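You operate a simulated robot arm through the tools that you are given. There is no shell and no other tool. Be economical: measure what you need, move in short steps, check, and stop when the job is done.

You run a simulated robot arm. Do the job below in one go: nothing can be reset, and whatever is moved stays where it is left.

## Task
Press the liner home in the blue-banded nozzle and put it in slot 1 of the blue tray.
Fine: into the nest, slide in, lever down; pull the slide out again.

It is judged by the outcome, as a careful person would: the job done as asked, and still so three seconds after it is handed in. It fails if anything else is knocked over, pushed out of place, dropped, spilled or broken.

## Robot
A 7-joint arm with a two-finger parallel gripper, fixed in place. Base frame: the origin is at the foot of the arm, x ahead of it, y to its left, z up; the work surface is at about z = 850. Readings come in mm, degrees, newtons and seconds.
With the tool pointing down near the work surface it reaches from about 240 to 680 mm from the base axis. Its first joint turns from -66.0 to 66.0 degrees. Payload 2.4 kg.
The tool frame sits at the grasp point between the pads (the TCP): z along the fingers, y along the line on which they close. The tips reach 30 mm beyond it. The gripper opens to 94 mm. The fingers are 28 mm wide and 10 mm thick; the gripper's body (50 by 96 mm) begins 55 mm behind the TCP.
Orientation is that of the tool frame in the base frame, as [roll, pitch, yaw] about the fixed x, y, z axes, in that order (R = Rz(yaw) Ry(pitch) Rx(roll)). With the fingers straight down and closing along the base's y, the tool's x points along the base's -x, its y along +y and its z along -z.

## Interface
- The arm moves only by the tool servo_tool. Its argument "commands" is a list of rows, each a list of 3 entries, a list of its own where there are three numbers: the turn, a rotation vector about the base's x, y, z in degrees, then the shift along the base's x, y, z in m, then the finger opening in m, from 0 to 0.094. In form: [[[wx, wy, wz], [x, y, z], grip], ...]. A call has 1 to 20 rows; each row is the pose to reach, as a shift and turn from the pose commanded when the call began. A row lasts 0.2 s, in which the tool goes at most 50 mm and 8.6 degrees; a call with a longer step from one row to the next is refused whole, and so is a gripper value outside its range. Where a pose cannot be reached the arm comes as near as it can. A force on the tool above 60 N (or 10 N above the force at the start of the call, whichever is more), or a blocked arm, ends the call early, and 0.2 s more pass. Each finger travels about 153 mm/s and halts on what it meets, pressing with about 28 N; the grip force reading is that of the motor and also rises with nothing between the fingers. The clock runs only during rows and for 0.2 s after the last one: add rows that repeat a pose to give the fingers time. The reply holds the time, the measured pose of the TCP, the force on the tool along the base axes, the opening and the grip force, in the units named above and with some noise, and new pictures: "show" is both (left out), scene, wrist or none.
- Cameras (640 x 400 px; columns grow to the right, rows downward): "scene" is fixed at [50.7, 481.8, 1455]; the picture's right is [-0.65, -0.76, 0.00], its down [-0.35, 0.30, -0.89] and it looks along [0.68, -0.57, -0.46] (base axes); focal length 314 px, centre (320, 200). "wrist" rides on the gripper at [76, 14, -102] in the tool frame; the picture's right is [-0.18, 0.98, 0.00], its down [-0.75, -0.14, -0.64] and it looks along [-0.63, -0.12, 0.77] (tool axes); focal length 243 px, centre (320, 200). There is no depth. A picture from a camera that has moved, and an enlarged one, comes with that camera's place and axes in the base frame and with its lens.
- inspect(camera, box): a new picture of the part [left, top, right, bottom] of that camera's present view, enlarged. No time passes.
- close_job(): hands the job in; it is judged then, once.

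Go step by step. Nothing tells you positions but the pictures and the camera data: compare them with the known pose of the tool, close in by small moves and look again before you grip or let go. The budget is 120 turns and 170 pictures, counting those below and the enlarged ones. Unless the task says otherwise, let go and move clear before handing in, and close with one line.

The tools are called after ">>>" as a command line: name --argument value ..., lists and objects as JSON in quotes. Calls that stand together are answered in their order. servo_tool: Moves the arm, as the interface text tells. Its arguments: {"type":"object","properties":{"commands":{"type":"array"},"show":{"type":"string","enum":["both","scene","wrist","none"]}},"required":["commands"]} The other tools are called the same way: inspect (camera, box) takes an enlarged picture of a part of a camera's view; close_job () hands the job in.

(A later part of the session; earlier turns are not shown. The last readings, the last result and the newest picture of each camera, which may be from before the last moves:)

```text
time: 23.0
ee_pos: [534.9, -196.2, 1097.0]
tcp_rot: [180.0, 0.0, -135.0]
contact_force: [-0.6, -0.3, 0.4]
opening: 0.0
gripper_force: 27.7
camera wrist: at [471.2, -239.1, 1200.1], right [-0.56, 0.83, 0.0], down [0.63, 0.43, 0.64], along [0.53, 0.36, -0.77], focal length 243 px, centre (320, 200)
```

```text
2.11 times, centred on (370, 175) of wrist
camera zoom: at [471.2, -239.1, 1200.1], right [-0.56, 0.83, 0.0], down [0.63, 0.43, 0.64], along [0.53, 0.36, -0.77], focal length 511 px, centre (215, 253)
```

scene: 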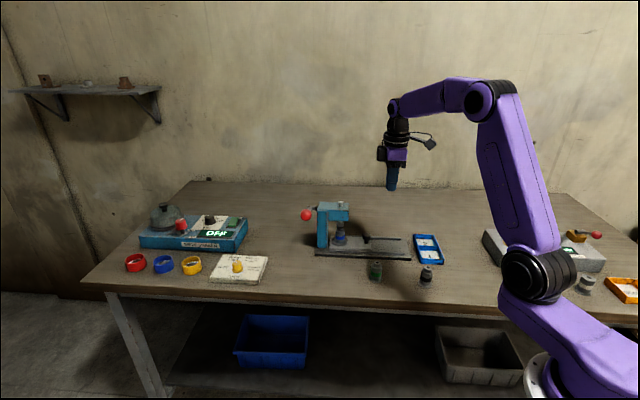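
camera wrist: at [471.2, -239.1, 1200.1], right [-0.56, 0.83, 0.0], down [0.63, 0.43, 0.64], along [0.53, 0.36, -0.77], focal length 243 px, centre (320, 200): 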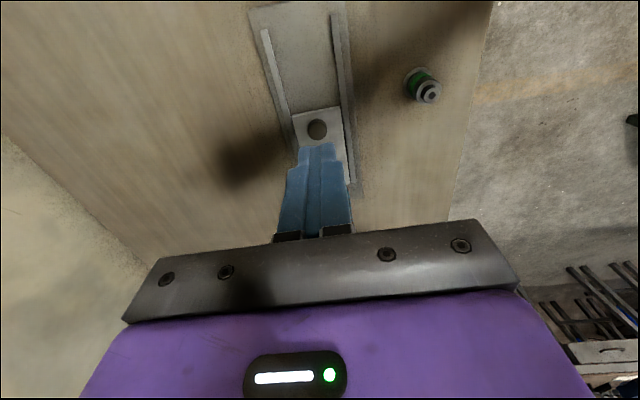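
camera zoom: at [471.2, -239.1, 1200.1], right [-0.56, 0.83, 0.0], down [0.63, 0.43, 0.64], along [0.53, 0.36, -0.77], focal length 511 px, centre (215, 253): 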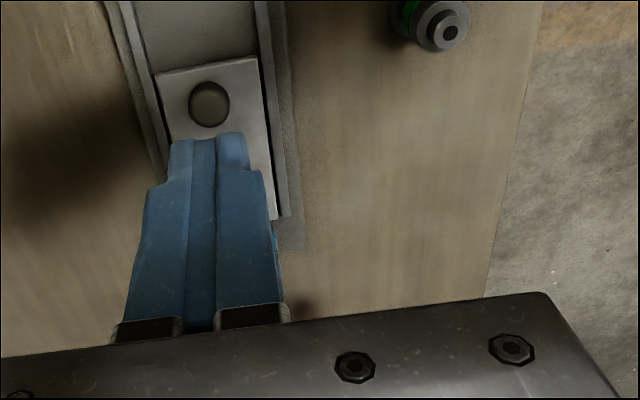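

The lever hub is behind the column with the arm pointing toward (-x,+y), knob about (630,32,1020). I move up over that area with closed fingers to view it.

>>> servo_tool --commands '[[[0, 0, 0], [0, 0.02, 0.04], 0.0], [[0, 0, 0], [0.01, 0.06, 0.053], 0.0], [[0, 0, 0], [0.02, 0.1, 0.053], 0.0], [[0, 0, 0], [0.035, 0.14, 0.053], 0.0], [[0, 0, 0], [0.05, 0.175, 0.053], 0.0], [[0, 0, 0], [0.065, 0.196, 0.053], 0.0], [[0, 0, 0], [0.065, 0.196, 0.053], 0.0]]'

>>> inspect --camera "wrist" --box '[220, 40, 460, 240]'

```text
time: 24.6
ee_pos: [599.9, 0.7, 1148.7]
tcp_rot: [-180.0, 0.0, -135.0]
contact_force: [0.8, 0.5, 0.0]
opening: 0.1
gripper_force: 27.9
camera wrist: at [536.3, -42.6, 1251.1], right [-0.56, 0.83, 0.0], down [0.63, 0.43, 0.64], along [0.53, 0.36, -0.77], focal length 243 px, centre (320, 200)
```

scene: 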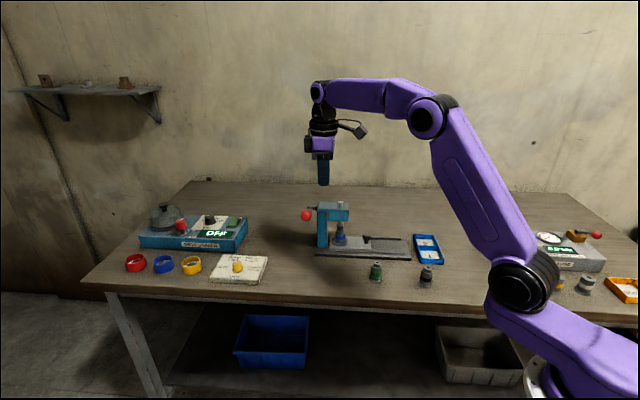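
wrist: 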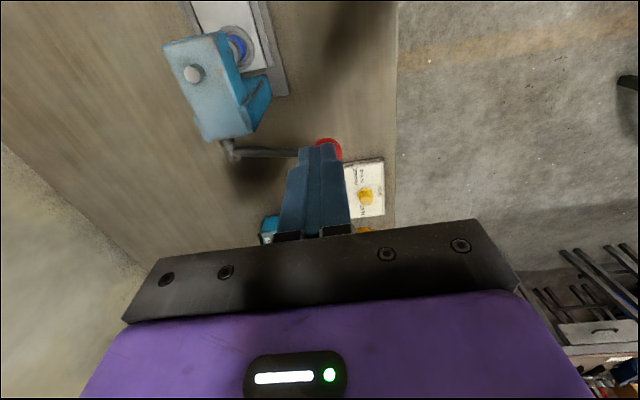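

```text
2.00 times, centred on (340, 140) of wrist
camera zoom: at [536.3, -42.6, 1251.1], right [-0.56, 0.83, 0.0], down [0.63, 0.43, 0.64], along [0.53, 0.36, -0.77], focal length 485 px, centre (280, 320)
```

zoom: 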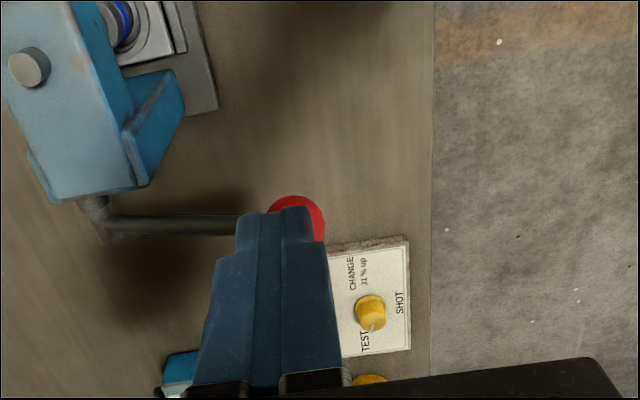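

The knob is at about (640,36,1018), hub near (727,-52,970), so the arm is raised some 20°. I bring the closed fingertips over the knob.

>>> servo_tool --commands '[[[0, 0, 0], [0.02, 0.018, 0], 0.0], [[0, 0, 0], [0.04, 0.0355, 0], 0.0], [[0, 0, 0], [0.04, 0.0355, -0.04], 0.0], [[0, 0, 0], [0.04, 0.0355, -0.07], 0.0], [[0, 0, 0], [0.04, 0.0355, -0.07], 0.0]]'

>>> inspect --camera "scene" --box '[285, 165, 365, 225]'

>>> inspect --camera "wrist" --box '[220, 60, 420, 210]'

```text
time: 25.8
ee_pos: [640.3, 35.9, 1078.9]
tcp_rot: [179.9, 0.0, -135.0]
contact_force: [-0.1, 0.1, -0.3]
opening: 0.0
gripper_force: 27.7
camera wrist: at [577.0, -7.4, 1181.2], right [-0.56, 0.83, 0.0], down [0.63, 0.43, 0.64], along [0.53, 0.36, -0.77], focal length 243 px, centre (320, 200)
```

scene: 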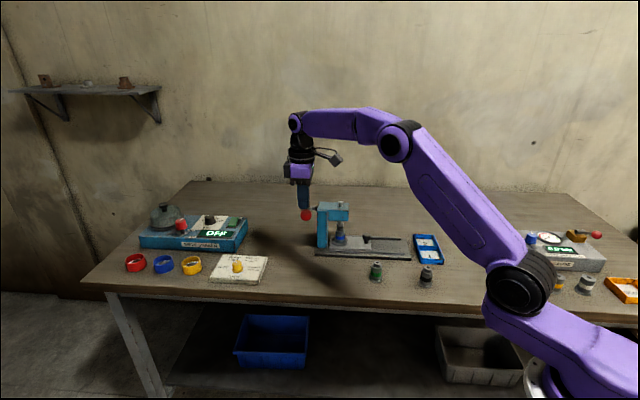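
wrist: 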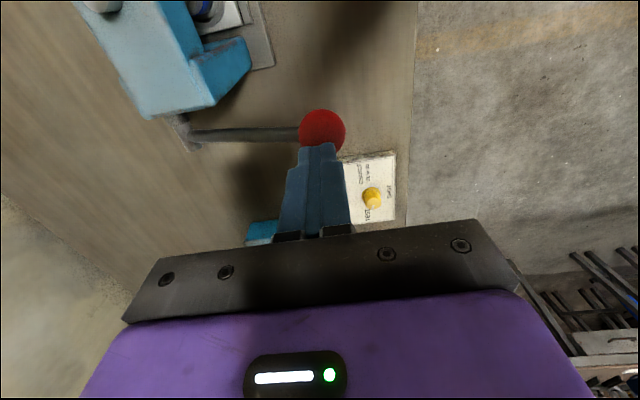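

```text
6.67 times, centred on (325, 195) of scene
camera zoom: at [50.7, 481.8, 1455.0], right [-0.65, -0.76, 0.0], down [-0.35, 0.3, -0.89], along [0.68, -0.57, -0.46], focal length 2095 px, centre (287, 233)
```

zoom: 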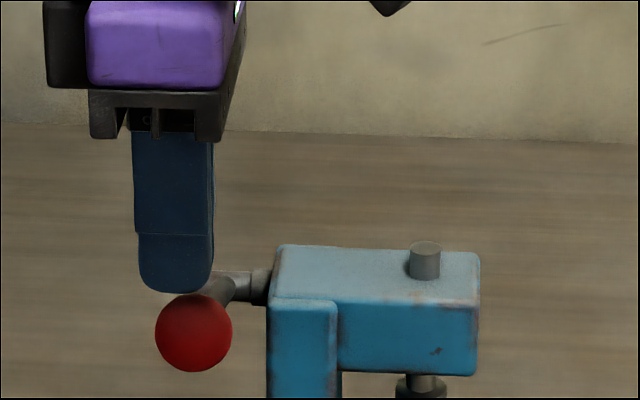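

```text
2.67 times, centred on (320, 135) of wrist
camera zoom: at [577.0, -7.4, 1181.2], right [-0.56, 0.83, 0.0], down [0.63, 0.43, 0.64], along [0.53, 0.36, -0.77], focal length 647 px, centre (320, 373)
```

zoom: 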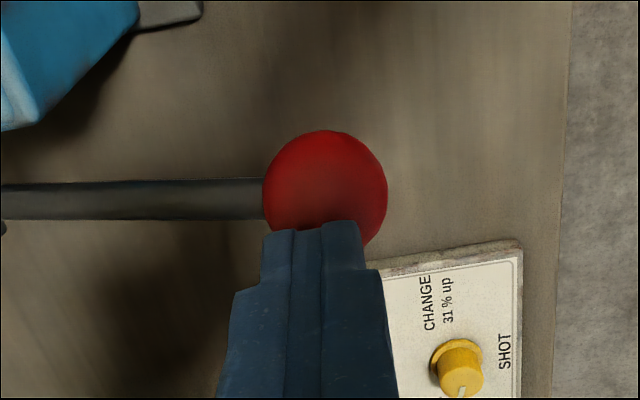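

The knob is 3–4 mm off the fingertip axis; I correct, then touch down on top of it.

>>> servo_tool --commands '[[[0, 0, 0], [-0.0035, -0.0025, 0], 0.0], [[0, 0, 0], [-0.0035, -0.0025, -0.008], 0.0], [[0, 0, 0], [-0.0035, -0.0025, -0.014], 0.0], [[0, 0, 0], [-0.0035, -0.0025, -0.018], 0.0], [[0, 0, 0], [-0.004, -0.002, -0.022], 0.0]]' --show "wrist"

>>> inspect --camera "scene" --box '[285, 165, 365, 255]'

```text
time: 27.0
ee_pos: [635.4, 33.8, 1056.6]
tcp_rot: [-179.9, 0.0, -135.0]
contact_force: [-0.6, 1.0, 2.0]
opening: 0.0
gripper_force: 28.1
camera wrist: at [573.1, -8.9, 1159.3], right [-0.56, 0.83, 0.0], down [0.63, 0.43, 0.64], along [0.53, 0.36, -0.77], focal length 243 px, centre (320, 200)
```

wrist: 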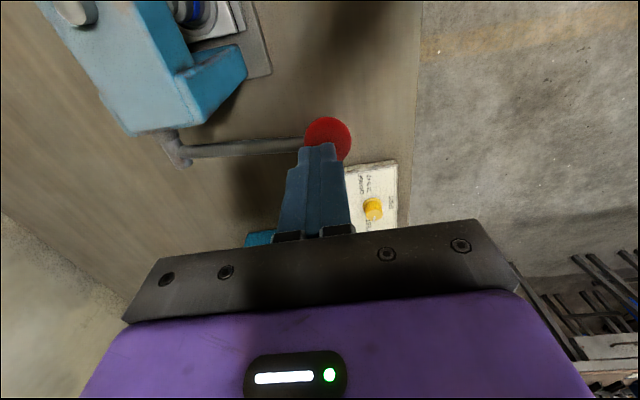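

```text
4.44 times, centred on (325, 210) of scene
camera zoom: at [50.7, 481.9, 1455.0], right [-0.65, -0.76, 0.0], down [-0.35, 0.3, -0.89], along [0.68, -0.57, -0.46], focal length 1397 px, centre (298, 156)
```

zoom: 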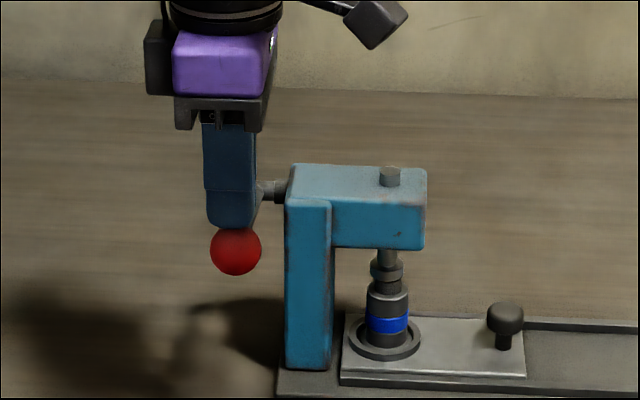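

Contact begins. I push down following the arc.

>>> servo_tool --commands '[[[0, 0, 0], [-0.001, 0.001, -0.006], 0.0], [[0, 0, 0], [-0.002, 0.002, -0.013], 0.0], [[0, 0, 0], [-0.003, 0.003, -0.02], 0.0], [[0, 0, 0], [-0.0035, 0.0035, -0.027], 0.0], [[0, 0, 0], [-0.004, 0.004, -0.034], 0.0]]' --show "wrist"

>>> inspect --camera "scene" --box '[285, 165, 365, 255]'

```text
time: 28.2
ee_pos: [632.1, 38.5, 1022.5]
tcp_rot: [-179.9, 0.0, -134.9]
contact_force: [-0.2, 0.9, 1.4]
opening: 0.0
gripper_force: 27.7
camera wrist: at [569.1, -4.9, 1124.4], right [-0.56, 0.83, 0.0], down [0.63, 0.43, 0.64], along [0.53, 0.36, -0.77], focal length 243 px, centre (320, 200)
```

wrist: 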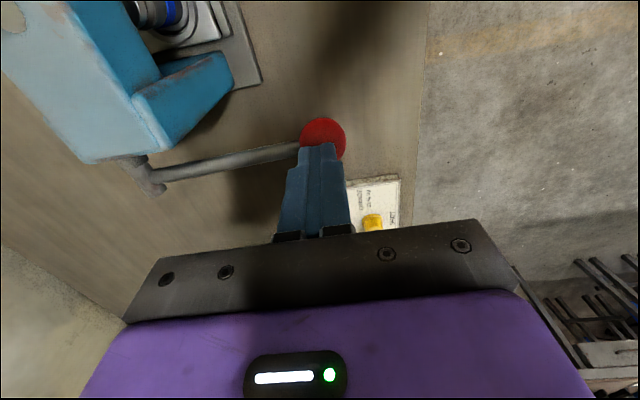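

```text
4.44 times, centred on (325, 210) of scene
camera zoom: at [50.7, 481.9, 1455.0], right [-0.65, -0.76, 0.0], down [-0.35, 0.3, -0.89], along [0.68, -0.57, -0.46], focal length 1397 px, centre (298, 156)
```

zoom: 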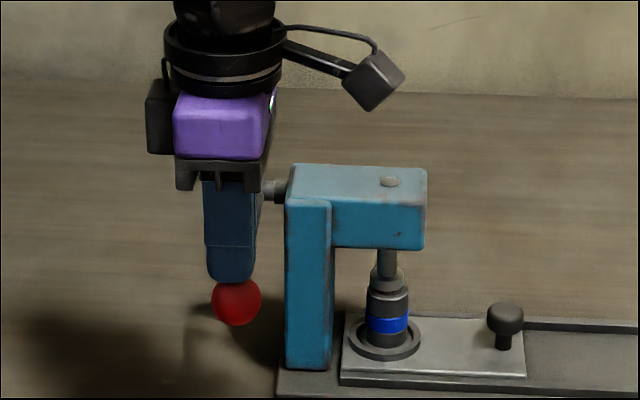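

The ram is meeting the liner. I keep pushing down.

>>> servo_tool --commands '[[[0, 0, 0], [-0.0005, 0.0, -0.006], 0.0], [[0, 0, 0], [-0.0005, 0.0, -0.012], 0.0], [[0, 0, 0], [-0.0005, 0.0, -0.018], 0.0], [[0, 0, 0], [-0.0005, 0.0, -0.024], 0.0], [[0, 0, 0], [-0.0005, -0.0, -0.03], 0.0]]' --show "wrist"

>>> inspect --camera "scene" --box '[285, 165, 365, 255]'

```text
time: 29.5
ee_pos: [633.7, 39.0, 1002.3]
tcp_rot: [-179.4, 0.6, -135.0]
contact_force: [-9.2, 1.3, 25.4]
opening: 0.0
gripper_force: 28.4
stopped in row 5: the force on the tool passed its limit (the readings are from after the stop); the commanded pose is now the measured one
camera wrist: at [569.0, -5.3, 1104.7], right [-0.57, 0.82, -0.01], down [0.62, 0.43, 0.65], along [0.54, 0.36, -0.76], focal length 243 px, centre (320, 200)
```

wrist: 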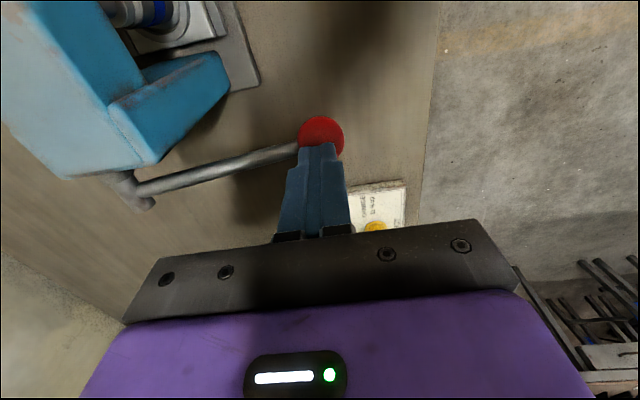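

```text
4.44 times, centred on (325, 210) of scene
camera zoom: at [49.9, 481.8, 1455.1], right [-0.65, -0.76, 0.0], down [-0.35, 0.3, -0.89], along [0.68, -0.57, -0.46], focal length 1397 px, centre (298, 156)
```

zoom: 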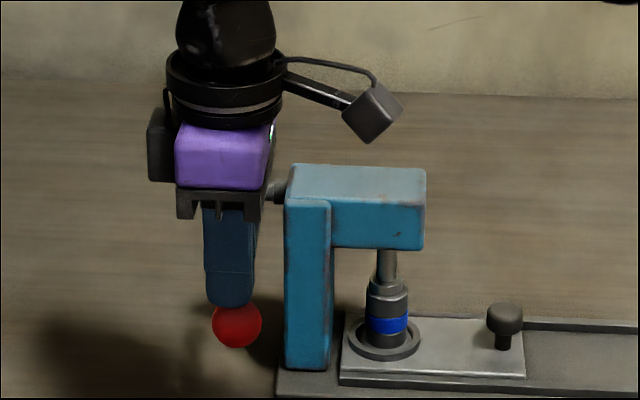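

A firm stop was met at over 60 N. I check whether the liner is fully home.

>>> inspect --camera "scene" --box '[322, 216, 358, 246]'

```text
13.33 times, centred on (340, 231) of scene
camera zoom: at [49.9, 481.8, 1455.1], right [-0.65, -0.76, 0.0], down [-0.35, 0.3, -0.89], along [0.68, -0.57, -0.46], focal length 4190 px, centre (53, -213)
```

zoom: 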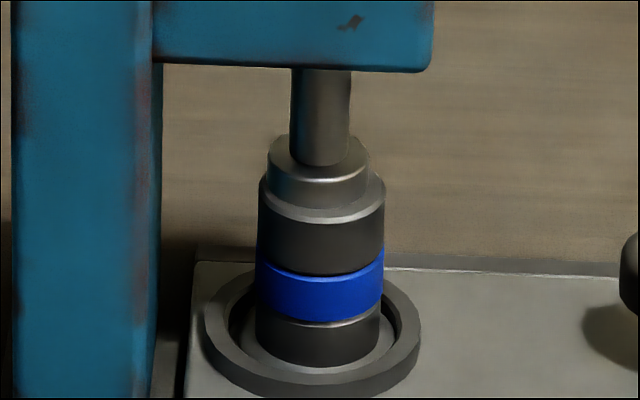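

The ram foot appears to rest on the barrel. I press once more to be sure it cannot go further.

>>> servo_tool --commands '[[[0, 0, 0], [0, 0, -0.002], 0.0], [[0, 0, 0], [0, 0, -0.004], 0.0], [[0, 0, 0], [0, 0, -0.006], 0.0], [[0, 0, 0], [0, 0, -0.007], 0.0]]' --show "none"

>>> inspect --camera "scene" --box '[322, 216, 358, 246]'

```text
time: 30.4
ee_pos: [634.4, 38.5, 1002.8]
tcp_rot: [-179.1, 0.8, -134.8]
contact_force: [-12.8, -0.7, 24.9]
opening: 0.0
gripper_force: 27.6
stopped in row 4: the force on the tool passed its limit (the readings are from after the stop); the commanded pose is now the measured one
```

```text
13.33 times, centred on (340, 231) of scene
camera zoom: at [49.9, 481.8, 1455.1], right [-0.65, -0.76, 0.0], down [-0.35, 0.3, -0.89], along [0.68, -0.57, -0.46], focal length 4190 px, centre (53, -213)
```

zoom: 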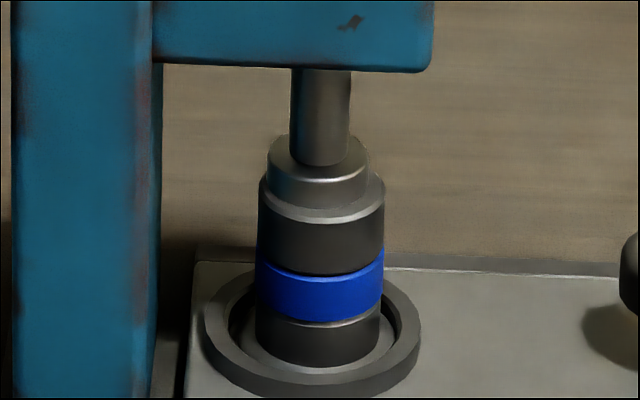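

Same position: the liner is home. I raise the tool slowly and see whether the lever springs back.

>>> servo_tool --commands '[[[0, 0, 0], [0, 0, 0.01], 0.0], [[0, 0, 0], [0, 0, 0.025], 0.0], [[0, 0, 0], [0, 0, 0.045], 0.0], [[0, 0, 0], [0, 0, 0.07], 0.0], [[0, 0, 0], [0, 0, 0.1], 0.0], [[0, 0, 0], [0, 0, 0.12], 0.0]]' --show "wrist"

>>> inspect --camera "scene" --box '[285, 165, 365, 255]'

```text
time: 31.8
ee_pos: [634.8, 37.8, 1119.9]
tcp_rot: [-179.4, 0.8, -135.0]
contact_force: [0.4, 0.0, 0.6]
opening: 0.1
gripper_force: 27.5
camera wrist: at [569.1, -5.5, 1221.1], right [-0.56, 0.82, -0.01], down [0.62, 0.43, 0.65], along [0.54, 0.36, -0.76], focal length 243 px, centre (320, 200)
```

wrist: 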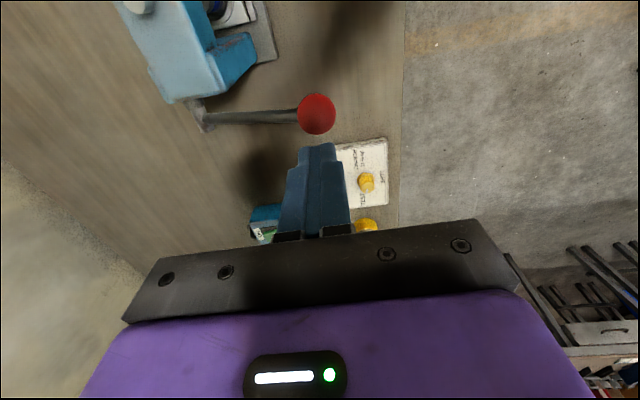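

```text
4.44 times, centred on (325, 210) of scene
camera zoom: at [50.7, 481.8, 1455.0], right [-0.65, -0.76, 0.0], down [-0.35, 0.3, -0.89], along [0.68, -0.57, -0.46], focal length 1397 px, centre (298, 156)
```

zoom: 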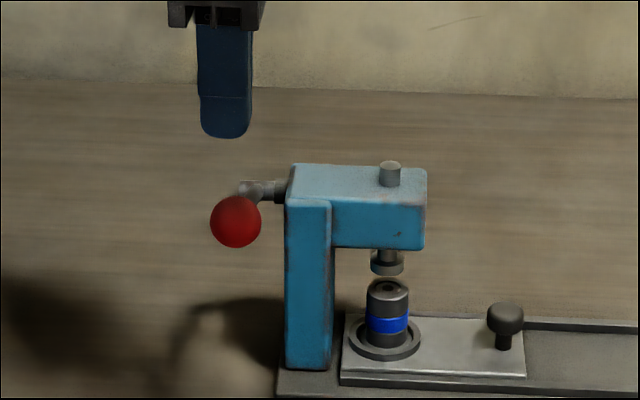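

The lever sprang back up and the liner is flush. Now I level the tool and go back over the slide knob at (584,-166).

>>> servo_tool --commands '[[[-0.14, 1.0, 0], [-0.01, -0.035, 0.02], 0.0], [[-0.14, 1.0, 0], [-0.02, -0.075, 0.02], 0.02], [[-0.14, 1.0, 0], [-0.035, -0.115, 0.02], 0.04], [[-0.14, 1.0, 0], [-0.055, -0.155, 0.02], 0.06], [[-0.14, 1.0, 0], [-0.065, -0.195, 0.02], 0.06], [[-0.14, 1.0, 0], [-0.06, -0.207, -0.02], 0.06], [[-0.14, 1.0, 0], [-0.052, -0.204, -0.06], 0.06], [[-0.14, 1.0, 0], [-0.052, -0.204, -0.1], 0.06], [[-0.14, 1.0, 0], [-0.052, -0.204, -0.14], 0.06], [[-0.14, 1.0, 0], [-0.052, -0.204, -0.16], 0.06], [[-0.14, 1.0, 0], [-0.052, -0.204, -0.16], 0.06]]'

>>> inspect --camera "scene" --box '[285, 175, 385, 255]'

```text
time: 34.2
ee_pos: [583.6, -165.4, 960.0]
tcp_rot: [-179.9, 0.0, -135.0]
contact_force: [-0.1, -0.2, 0.1]
opening: 60.0
gripper_force: 0.1
camera wrist: at [519.3, -208.9, 1061.8], right [-0.57, 0.82, 0.0], down [0.63, 0.43, 0.64], along [0.53, 0.36, -0.77], focal length 243 px, centre (320, 200)
```

scene: 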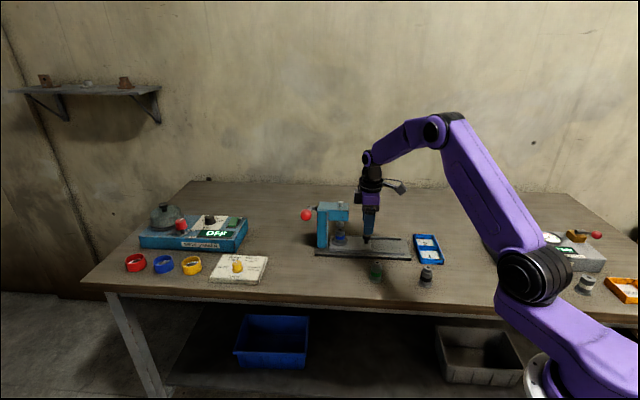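
wrist: 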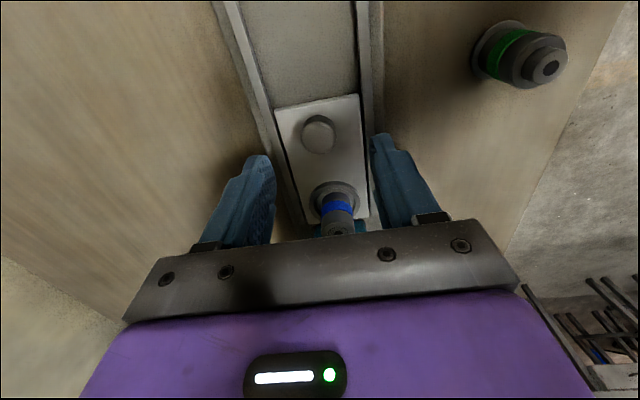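

```text
5.00 times, centred on (335, 215) of scene
camera zoom: at [50.7, 481.8, 1455.0], right [-0.65, -0.76, 0.0], down [-0.35, 0.3, -0.89], along [0.68, -0.57, -0.46], focal length 1571 px, centre (245, 125)
```

zoom: 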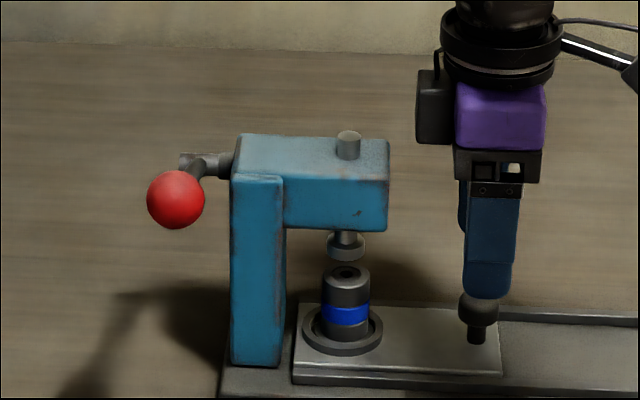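

The tool is over the knob and the lever is fully up. I descend and grip it.

>>> servo_tool --commands '[[[0, 0, 0], [0, 0, -0.025], 0.06], [[0, 0, 0], [0, 0, -0.045], 0.06], [[0, 0, 0], [0, 0, -0.055], 0.06], [[0, 0, 0], [0, 0, -0.055], 0.04], [[0, 0, 0], [0, 0, -0.055], 0.025], [[0, 0, 0], [0, 0, -0.055], 0.015], [[0, 0, 0], [0, 0, -0.055], 0.015]]' --show "wrist"

```text
time: 35.8
ee_pos: [583.0, -165.0, 904.9]
tcp_rot: [-179.7, 0.0, -135.1]
contact_force: [5.3, -5.1, -5.7]
opening: 25.2
gripper_force: 45.0
camera wrist: at [519.8, -209.5, 1007.1], right [-0.56, 0.83, 0.0], down [0.63, 0.43, 0.64], along [0.53, 0.36, -0.77], focal length 243 px, centre (320, 200)
```

wrist: 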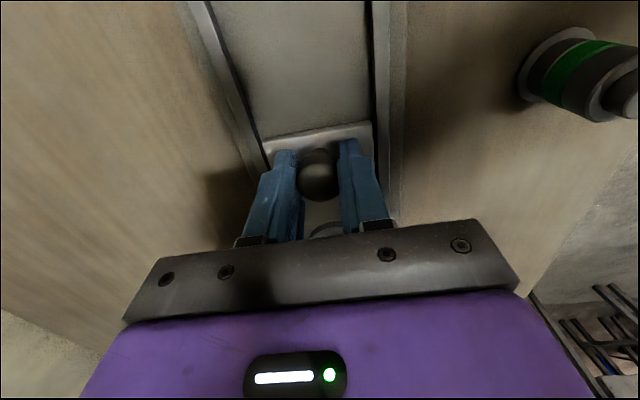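

Gripped. I pull the slide out, first 60 mm.

>>> servo_tool --commands '[[[0, 0, 0], [-0.003, -0.0035, 0], 0.015], [[0, 0, 0], [-0.008, -0.0085, 0], 0.015], [[0, 0, 0], [-0.015, -0.0153, 0], 0.015], [[0, 0, 0], [-0.022, -0.022, 0], 0.015], [[0, 0, 0], [-0.029, -0.029, 0], 0.015], [[0, 0, 0], [-0.036, -0.0358, 0], 0.015], [[0, 0, 0], [-0.042, -0.0417, 0], 0.015], [[0, 0, 0], [-0.042, -0.0417, 0], 0.015]]' --show "none"

>>> inspect --camera "scene" --box '[290, 195, 420, 276]'

```text
time: 37.6
ee_pos: [541.6, -207.7, 905.2]
tcp_rot: [-179.8, 0.0, -135.0]
contact_force: [12.1, -11.0, -14.1]
opening: 25.2
gripper_force: 45.1
```

```text
4.92 times, centred on (355, 236) of scene
camera zoom: at [51.3, 481.4, 1455.2], right [-0.65, -0.76, 0.0], down [-0.35, 0.3, -0.89], along [0.68, -0.57, -0.46], focal length 1547 px, centre (148, 25)
```

zoom: 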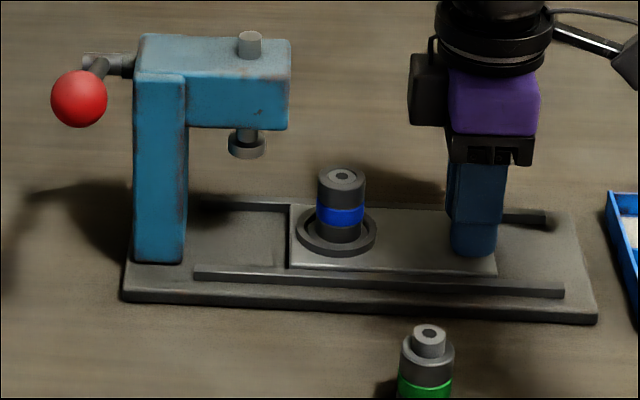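

Going well; side load grew, so I add a small correction and pull the remaining 49 mm.

>>> servo_tool --commands '[[[0, 0, 0], [-0.002, -0.0036, 0.0004], 0.015], [[0, 0, 0], [-0.0085, -0.0103, 0.0004], 0.015], [[0, 0, 0], [-0.0155, -0.0172, 0.0004], 0.015], [[0, 0, 0], [-0.0225, -0.024, 0.0004], 0.015], [[0, 0, 0], [-0.0285, -0.03, 0.0004], 0.015], [[0, 0, 0], [-0.033, -0.0343, 0.0004], 0.015], [[0, 0, 0], [-0.0343, -0.0356, 0.0004], 0.015], [[0, 0, 0], [-0.0343, -0.0356, 0.0004], 0.015]]' --show "none"

>>> inspect --camera "scene" --box '[290, 195, 420, 276]'

```text
time: 39.4
ee_pos: [506.1, -241.9, 905.5]
tcp_rot: [-179.9, 0.0, -135.0]
contact_force: [4.4, -7.4, -15.6]
opening: 24.8
gripper_force: 45.1
```

```text
4.92 times, centred on (355, 236) of scene
camera zoom: at [51.1, 481.5, 1455.1], right [-0.65, -0.76, 0.0], down [-0.35, 0.3, -0.89], along [0.68, -0.57, -0.46], focal length 1547 px, centre (148, 25)
```

zoom: 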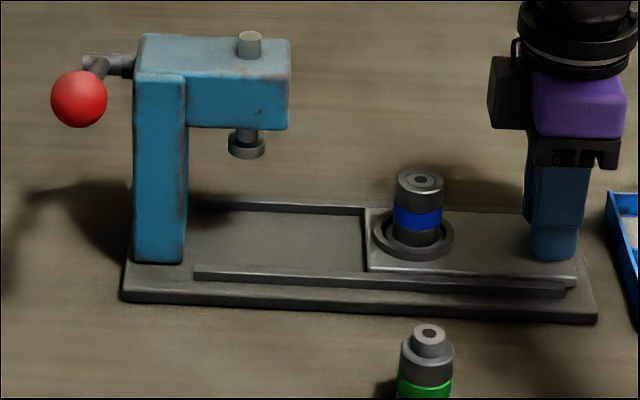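

The slide is back out at its starting place. I release, rise and move over the nozzle.

>>> servo_tool --commands '[[[0, 0, 0], [0, 0, 0], 0.04], [[0, 0, 0], [0, 0, 0], 0.06], [[0, 0, 0], [0, 0, 0.03], 0.06], [[0, 0, 0], [0, 0, 0.07], 0.06], [[0, 0, 0], [0.02, 0.02, 0.09], 0.06], [[0, 0, 0], [0.05, 0.05, 0.09], 0.06], [[0, 0, 0], [0.057, 0.0575, 0.075], 0.06], [[0, 0, 0], [0.057, 0.0575, 0.075], 0.06]]'

>>> inspect --camera "wrist" --box '[220, 60, 420, 210]'

>>> inspect --camera "scene" --box '[330, 200, 460, 281]'

```text
time: 41.2
ee_pos: [563.0, -186.8, 980.5]
tcp_rot: [-179.7, 0.0, -135.0]
contact_force: [0.2, -0.9, -0.2]
opening: 59.8
gripper_force: 0.1
camera wrist: at [500.5, -229.8, 1083.1], right [-0.56, 0.83, 0.0], down [0.63, 0.43, 0.64], along [0.53, 0.36, -0.77], focal length 243 px, centre (320, 200)
```

scene: 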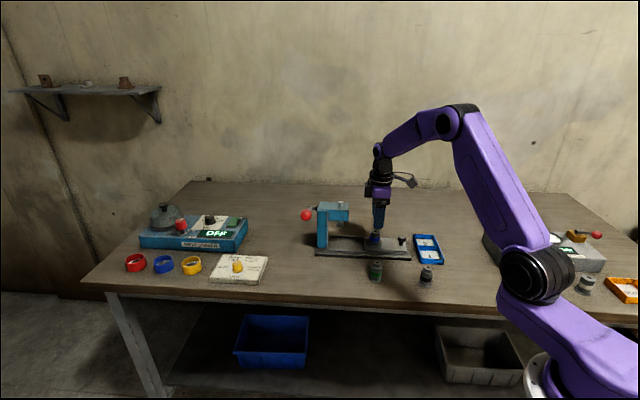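
wrist: 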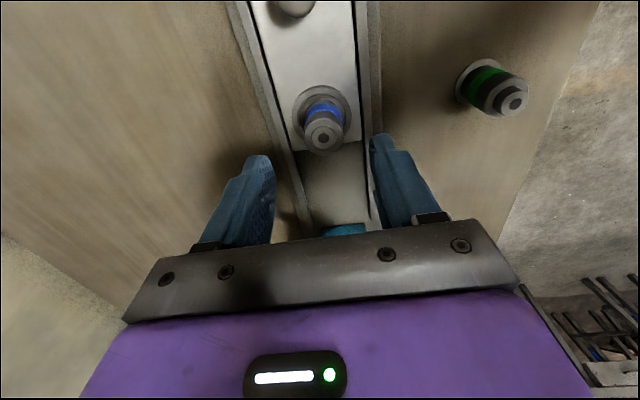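

```text
2.67 times, centred on (320, 135) of wrist
camera zoom: at [500.5, -229.8, 1083.1], right [-0.56, 0.83, 0.0], down [0.63, 0.43, 0.64], along [0.53, 0.36, -0.77], focal length 647 px, centre (320, 373)
```

zoom: 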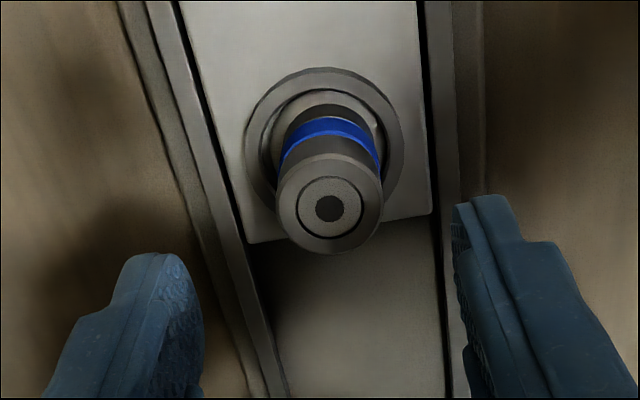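

```text
4.92 times, centred on (395, 240) of scene
camera zoom: at [50.7, 481.8, 1455.0], right [-0.65, -0.76, 0.0], down [-0.35, 0.3, -0.89], along [0.68, -0.57, -0.46], focal length 1547 px, centre (-49, 1)
```

zoom: 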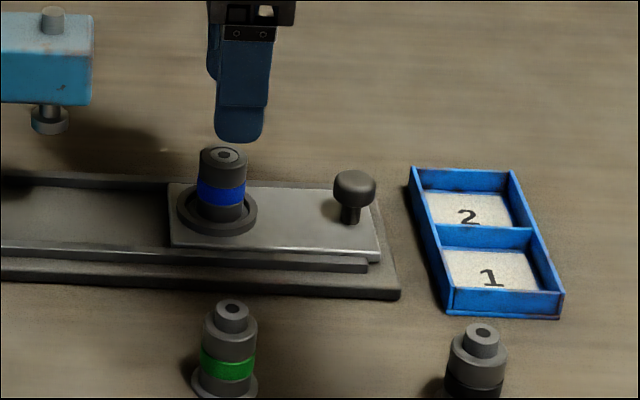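

The liner is flush in the barrel. I lower around the nozzle and grip it as before (z = 912).

>>> servo_tool --commands '[[[0, 0, 0], [0.002, 0.0015, -0.02], 0.06], [[0, 0, 0], [0.002, 0.0015, -0.045], 0.06], [[0, 0, 0], [0.002, 0.0015, -0.068], 0.06], [[0, 0, 0], [0.002, 0.0015, -0.068], 0.04], [[0, 0, 0], [0.002, 0.0015, -0.068], 0.028], [[0, 0, 0], [0.002, 0.0015, -0.068], 0.02], [[0, 0, 0], [0.002, 0.0015, -0.068], 0.02]]' --show "wrist"

>>> inspect --camera "wrist" --box '[240, 80, 400, 220]'

```text
time: 42.8
ee_pos: [565.1, -184.6, 913.7]
tcp_rot: [-179.9, 0.0, -135.0]
contact_force: [-0.1, -0.4, -0.5]
opening: 28.9
gripper_force: 28.0
camera wrist: at [501.8, -228.1, 1015.4], right [-0.57, 0.82, 0.0], down [0.63, 0.43, 0.64], along [0.53, 0.36, -0.77], focal length 243 px, centre (320, 200)
```

wrist: 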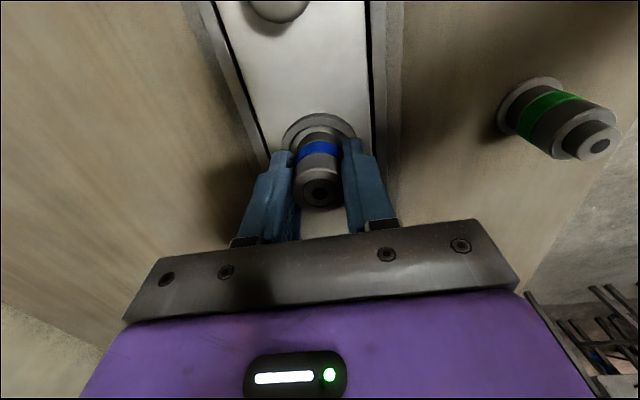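

```text
2.86 times, centred on (320, 150) of wrist
camera zoom: at [501.8, -228.1, 1015.4], right [-0.57, 0.82, 0.0], down [0.63, 0.43, 0.64], along [0.53, 0.36, -0.77], focal length 693 px, centre (320, 343)
```

zoom: 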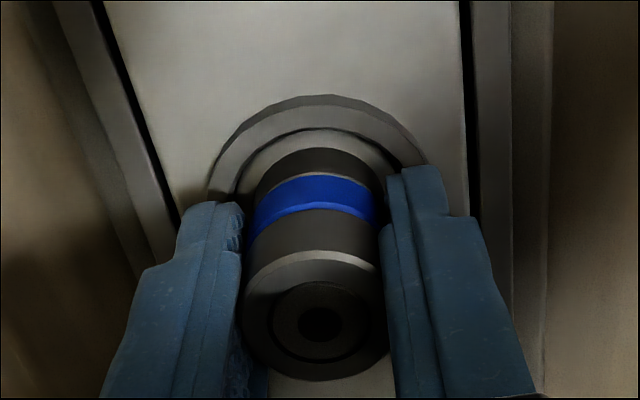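

Gripped at 28.9 mm. I lift straight up and move toward the tray to measure slot 1.

>>> servo_tool --commands '[[[0, 0, 0], [0, 0, 0.02], 0.02], [[0, 0, 0], [0, 0, 0.06], 0.02], [[0, 0, 0], [0, 0, 0.095], 0.02], [[0, 0, 0], [-0.03, -0.02, 0.095], 0.02], [[0, 0, 0], [-0.065, -0.04, 0.095], 0.02], [[0, 0, 0], [-0.095, -0.06, 0.095], 0.02], [[0, 0, 0], [-0.095, -0.06, 0.095], 0.02]]'

>>> inspect --camera "wrist" --box '[220, 0, 460, 180]'

```text
time: 44.4
ee_pos: [469.4, -244.0, 1008.2]
tcp_rot: [-179.8, 0.0, -135.0]
contact_force: [-0.2, -0.3, -2.2]
opening: 29.2
gripper_force: 27.7
camera wrist: at [406.5, -287.2, 1110.0], right [-0.57, 0.82, 0.0], down [0.63, 0.43, 0.64], along [0.53, 0.36, -0.77], focal length 243 px, centre (320, 200)
```

scene: 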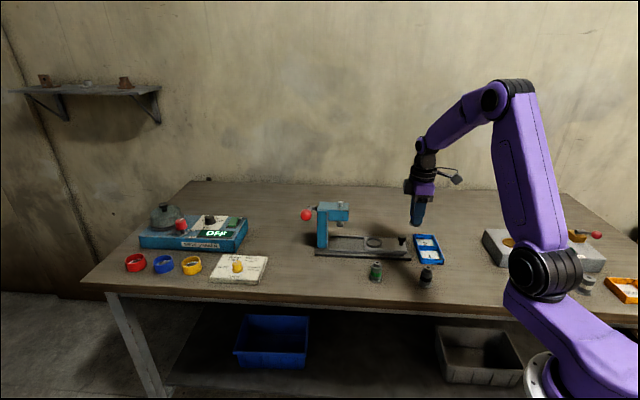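
wrist: 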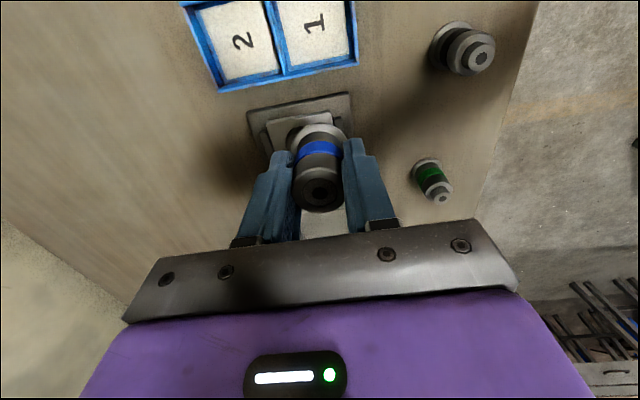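

```text
2.22 times, centred on (340, 90) of wrist
camera zoom: at [406.5, -287.2, 1110.0], right [-0.57, 0.82, 0.0], down [0.63, 0.43, 0.64], along [0.53, 0.36, -0.77], focal length 539 px, centre (276, 444)
```

zoom: 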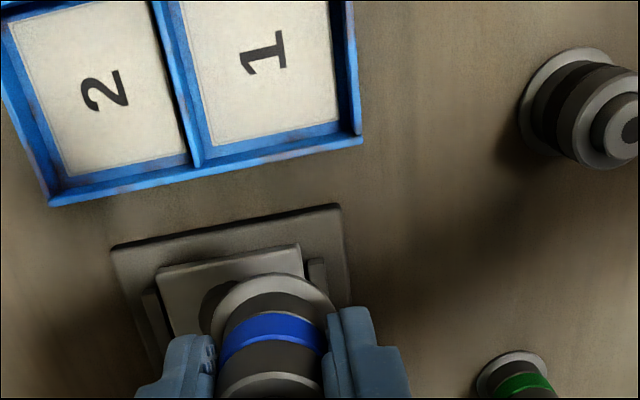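

Slot 1 centre is at about (425,-281). I move over it at a safe height and look.

>>> servo_tool --commands '[[[0, 0, 0], [-0.022, -0.018, 0], 0.02], [[0, 0, 0], [-0.044, -0.037, 0], 0.02], [[0, 0, 0], [-0.044, -0.037, -0.03], 0.02], [[0, 0, 0], [-0.044, -0.037, -0.06], 0.02], [[0, 0, 0], [-0.044, -0.037, -0.075], 0.02], [[0, 0, 0], [-0.044, -0.037, -0.075], 0.02]]'

>>> inspect --camera "wrist" --box '[220, 40, 420, 190]'

>>> inspect --camera "scene" --box '[385, 215, 465, 275]'

```text
time: 45.8
ee_pos: [425.4, -282.2, 933.2]
tcp_rot: [-179.9, -0.1, -134.9]
contact_force: [-0.9, -0.7, -2.3]
opening: 29.1
gripper_force: 27.6
camera wrist: at [363.2, -324.9, 1034.8], right [-0.56, 0.83, 0.0], down [0.63, 0.43, 0.64], along [0.53, 0.36, -0.77], focal length 243 px, centre (320, 200)
```

scene: 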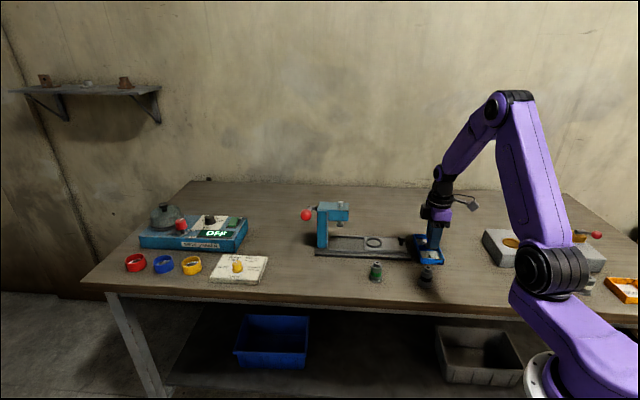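
wrist: 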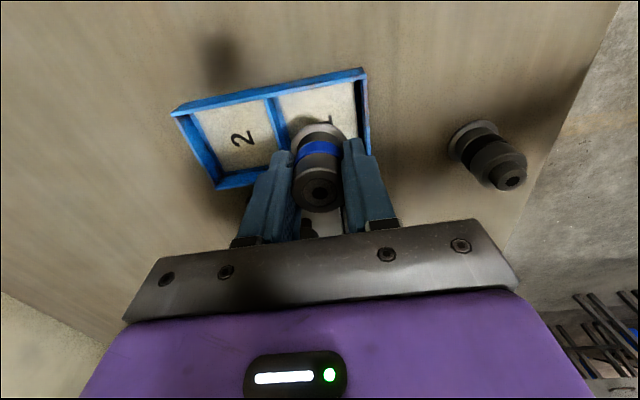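

```text
2.67 times, centred on (320, 115) of wrist
camera zoom: at [363.2, -324.9, 1034.8], right [-0.56, 0.83, 0.0], down [0.63, 0.43, 0.64], along [0.53, 0.36, -0.77], focal length 647 px, centre (320, 427)
```

zoom: 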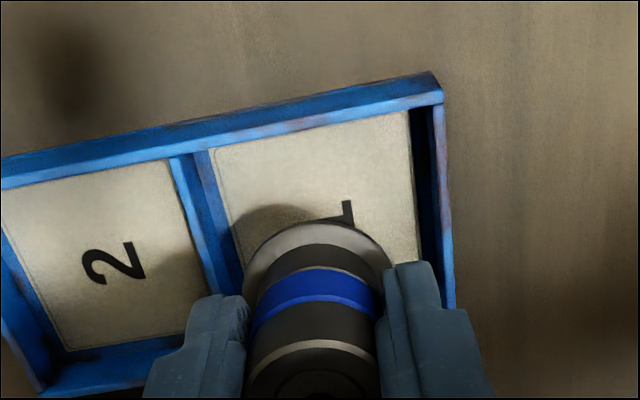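

```text
6.67 times, centred on (425, 245) of scene
camera zoom: at [50.8, 481.8, 1455.0], right [-0.65, -0.76, 0.0], down [-0.35, 0.3, -0.89], along [0.68, -0.57, -0.46], focal length 2095 px, centre (-380, -100)
```

zoom: 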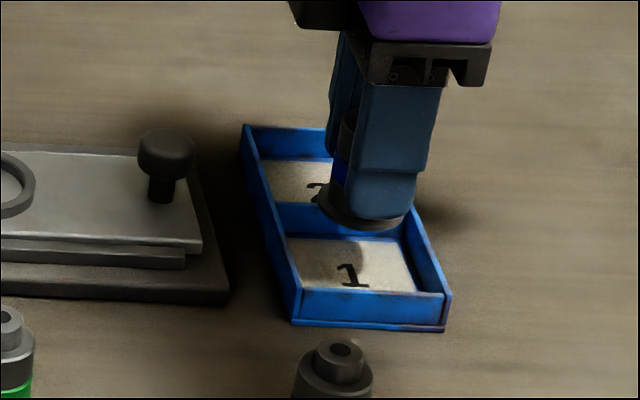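

The nozzle is over slot 1's centre within about 1–2 mm. I lower to just above the floor.

>>> servo_tool --commands '[[[0, 0, 0], [0.0006, 0.0007, -0.01], 0.02], [[0, 0, 0], [0.0006, 0.0007, -0.02], 0.02], [[0, 0, 0], [0.0006, 0.0007, -0.027], 0.02], [[0, 0, 0], [0.0006, 0.0007, -0.027], 0.02]]' --show "none"

>>> inspect --camera "wrist" --box '[220, 40, 420, 190]'

>>> inspect --camera "scene" --box '[405, 225, 455, 270]'

```text
time: 46.8
ee_pos: [428.1, -280.3, 904.5]
tcp_rot: [-179.8, 0.0, -135.0]
contact_force: [-0.1, 0.2, -2.0]
opening: 29.1
gripper_force: 27.6
```

```text
2.67 times, centred on (320, 115) of wrist
camera zoom: at [364.5, -323.5, 1007.7], right [-0.57, 0.82, 0.0], down [0.63, 0.43, 0.64], along [0.53, 0.36, -0.77], focal length 647 px, centre (320, 427)
```

zoom: 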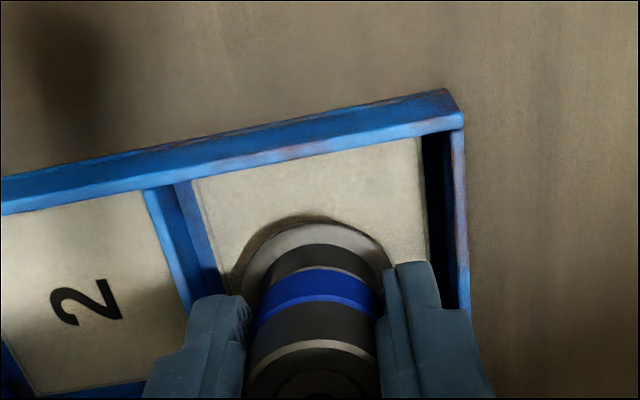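

```text
8.89 times, centred on (430, 248) of scene
camera zoom: at [50.8, 481.8, 1455.0], right [-0.65, -0.76, 0.0], down [-0.35, 0.3, -0.89], along [0.68, -0.57, -0.46], focal length 2793 px, centre (-658, -222)
```

zoom: 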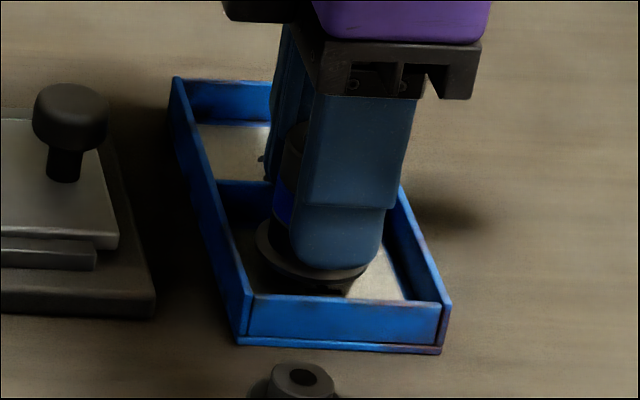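

It sits about 4 mm too close to the slide-side wall. I shift (-2.8,-2.8) mm and look again.

>>> servo_tool --commands '[[[0, 0, 0], [-0.0028, -0.0028, 0], 0.02], [[0, 0, 0], [-0.0028, -0.0028, 0], 0.02]]' --show "none"

>>> inspect --camera "wrist" --box '[220, 40, 420, 190]'

>>> inspect --camera "scene" --box '[405, 225, 455, 270]'

```text
time: 47.4
ee_pos: [425.1, -282.7, 904.4]
tcp_rot: [-179.9, 0.0, -135.0]
contact_force: [-0.1, -0.3, -2.0]
opening: 29.4
gripper_force: 28.7
```

```text
2.67 times, centred on (320, 115) of wrist
camera zoom: at [361.4, -326.6, 1007.7], right [-0.57, 0.82, 0.0], down [0.63, 0.43, 0.64], along [0.53, 0.36, -0.77], focal length 647 px, centre (320, 427)
```

zoom: 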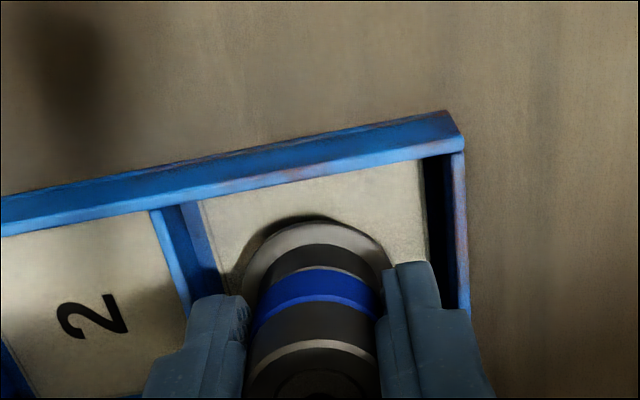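

```text
8.89 times, centred on (430, 248) of scene
camera zoom: at [50.8, 481.8, 1455.0], right [-0.65, -0.76, 0.0], down [-0.35, 0.3, -0.89], along [0.68, -0.57, -0.46], focal length 2793 px, centre (-658, -222)
```

zoom: 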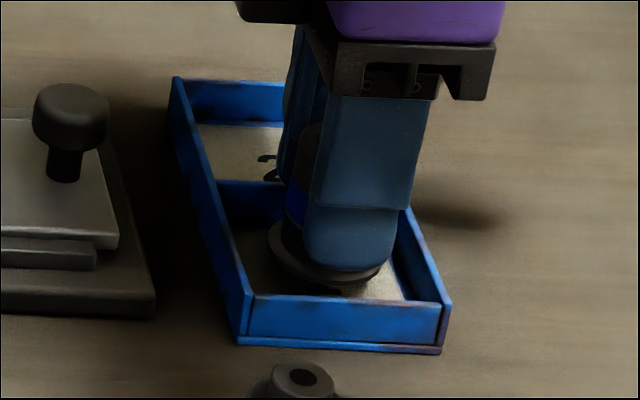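

Now well inside the slot. I lower in small steps until it touches down.

>>> servo_tool --commands '[[[0, 0, 0], [-0.0008, 0.0008, -0.002], 0.02], [[0, 0, 0], [-0.0008, 0.0008, -0.004], 0.02], [[0, 0, 0], [-0.0008, 0.0008, -0.0055], 0.02], [[0, 0, 0], [-0.0008, 0.0008, -0.0055], 0.02]]' --show "none"

>>> inspect --camera "scene" --box '[405, 225, 455, 270]'

```text
time: 48.4
ee_pos: [422.5, -282.0, 900.3]
tcp_rot: [-179.9, 0.1, -135.0]
contact_force: [0.1, -0.1, -2.6]
opening: 29.1
gripper_force: 28.2
```

```text
8.89 times, centred on (430, 248) of scene
camera zoom: at [50.8, 481.8, 1455.0], right [-0.65, -0.76, 0.0], down [-0.35, 0.3, -0.89], along [0.68, -0.57, -0.46], focal length 2793 px, centre (-658, -222)
```

zoom: 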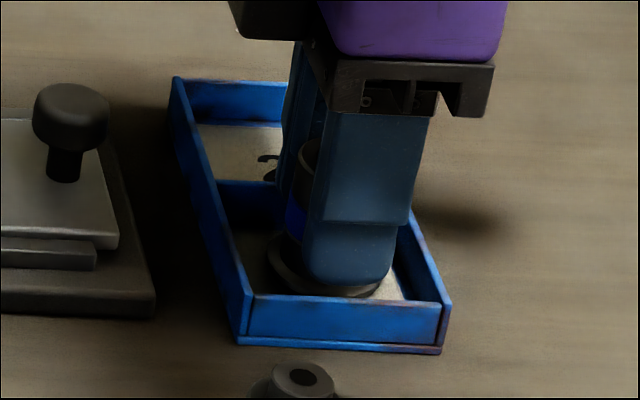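

Not touching yet. A few millimetres more.

>>> servo_tool --commands '[[[0, 0, 0], [0, 0, -0.001], 0.02], [[0, 0, 0], [0, 0, -0.002], 0.02], [[0, 0, 0], [0, 0, -0.003], 0.02], [[0, 0, 0], [0, 0, -0.003], 0.02]]' --show "none"

>>> inspect --camera "wrist" --box '[220, 40, 420, 190]'

>>> inspect --camera "scene" --box '[405, 225, 455, 270]'

```text
time: 49.4
ee_pos: [422.3, -282.6, 896.6]
tcp_rot: [-179.9, -0.1, -134.9]
contact_force: [-0.9, 0.8, -2.7]
opening: 29.3
gripper_force: 28.4
```

```text
2.67 times, centred on (320, 115) of wrist
camera zoom: at [360.2, -325.8, 999.1], right [-0.57, 0.82, 0.0], down [0.63, 0.43, 0.64], along [0.53, 0.36, -0.77], focal length 647 px, centre (320, 427)
```

zoom: 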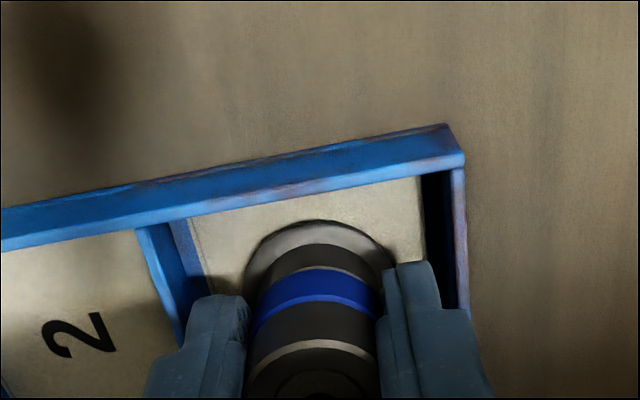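

```text
8.89 times, centred on (430, 248) of scene
camera zoom: at [50.8, 481.8, 1455.0], right [-0.65, -0.76, 0.0], down [-0.35, 0.3, -0.89], along [0.68, -0.57, -0.46], focal length 2793 px, centre (-658, -222)
```

zoom: 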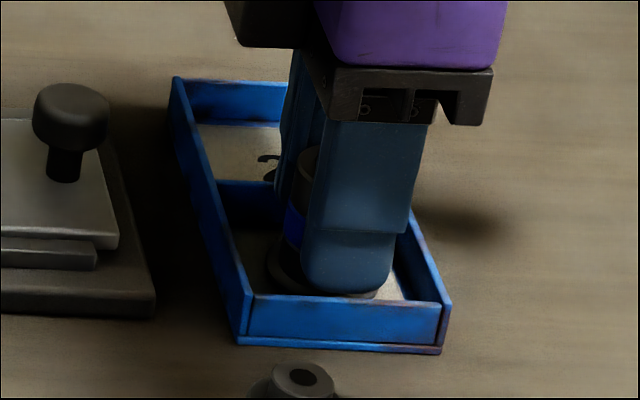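

Still free. I continue by 1 mm steps.

>>> servo_tool --commands '[[[0, 0, 0], [0, 0, -0.001], 0.02], [[0, 0, 0], [0, 0, -0.002], 0.02], [[0, 0, 0], [0, 0, -0.002], 0.02]]' --show "none"

>>> inspect --camera "scene" --box '[415, 235, 455, 270]'

```text
time: 50.2
ee_pos: [423.6, -282.6, 895.9]
tcp_rot: [-179.8, 0.0, -135.0]
contact_force: [-3.5, 0.3, 11.2]
opening: 29.1
gripper_force: 27.4
```

```text
11.43 times, centred on (435, 252) of scene
camera zoom: at [50.5, 481.9, 1455.0], right [-0.65, -0.76, 0.0], down [-0.35, 0.3, -0.89], along [0.68, -0.57, -0.46], focal length 3592 px, centre (-994, -400)
```

zoom: 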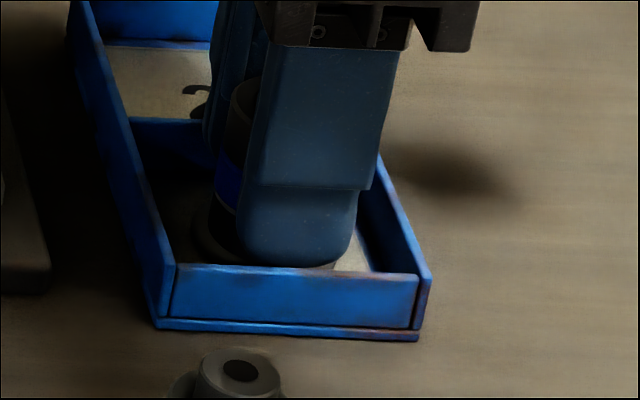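

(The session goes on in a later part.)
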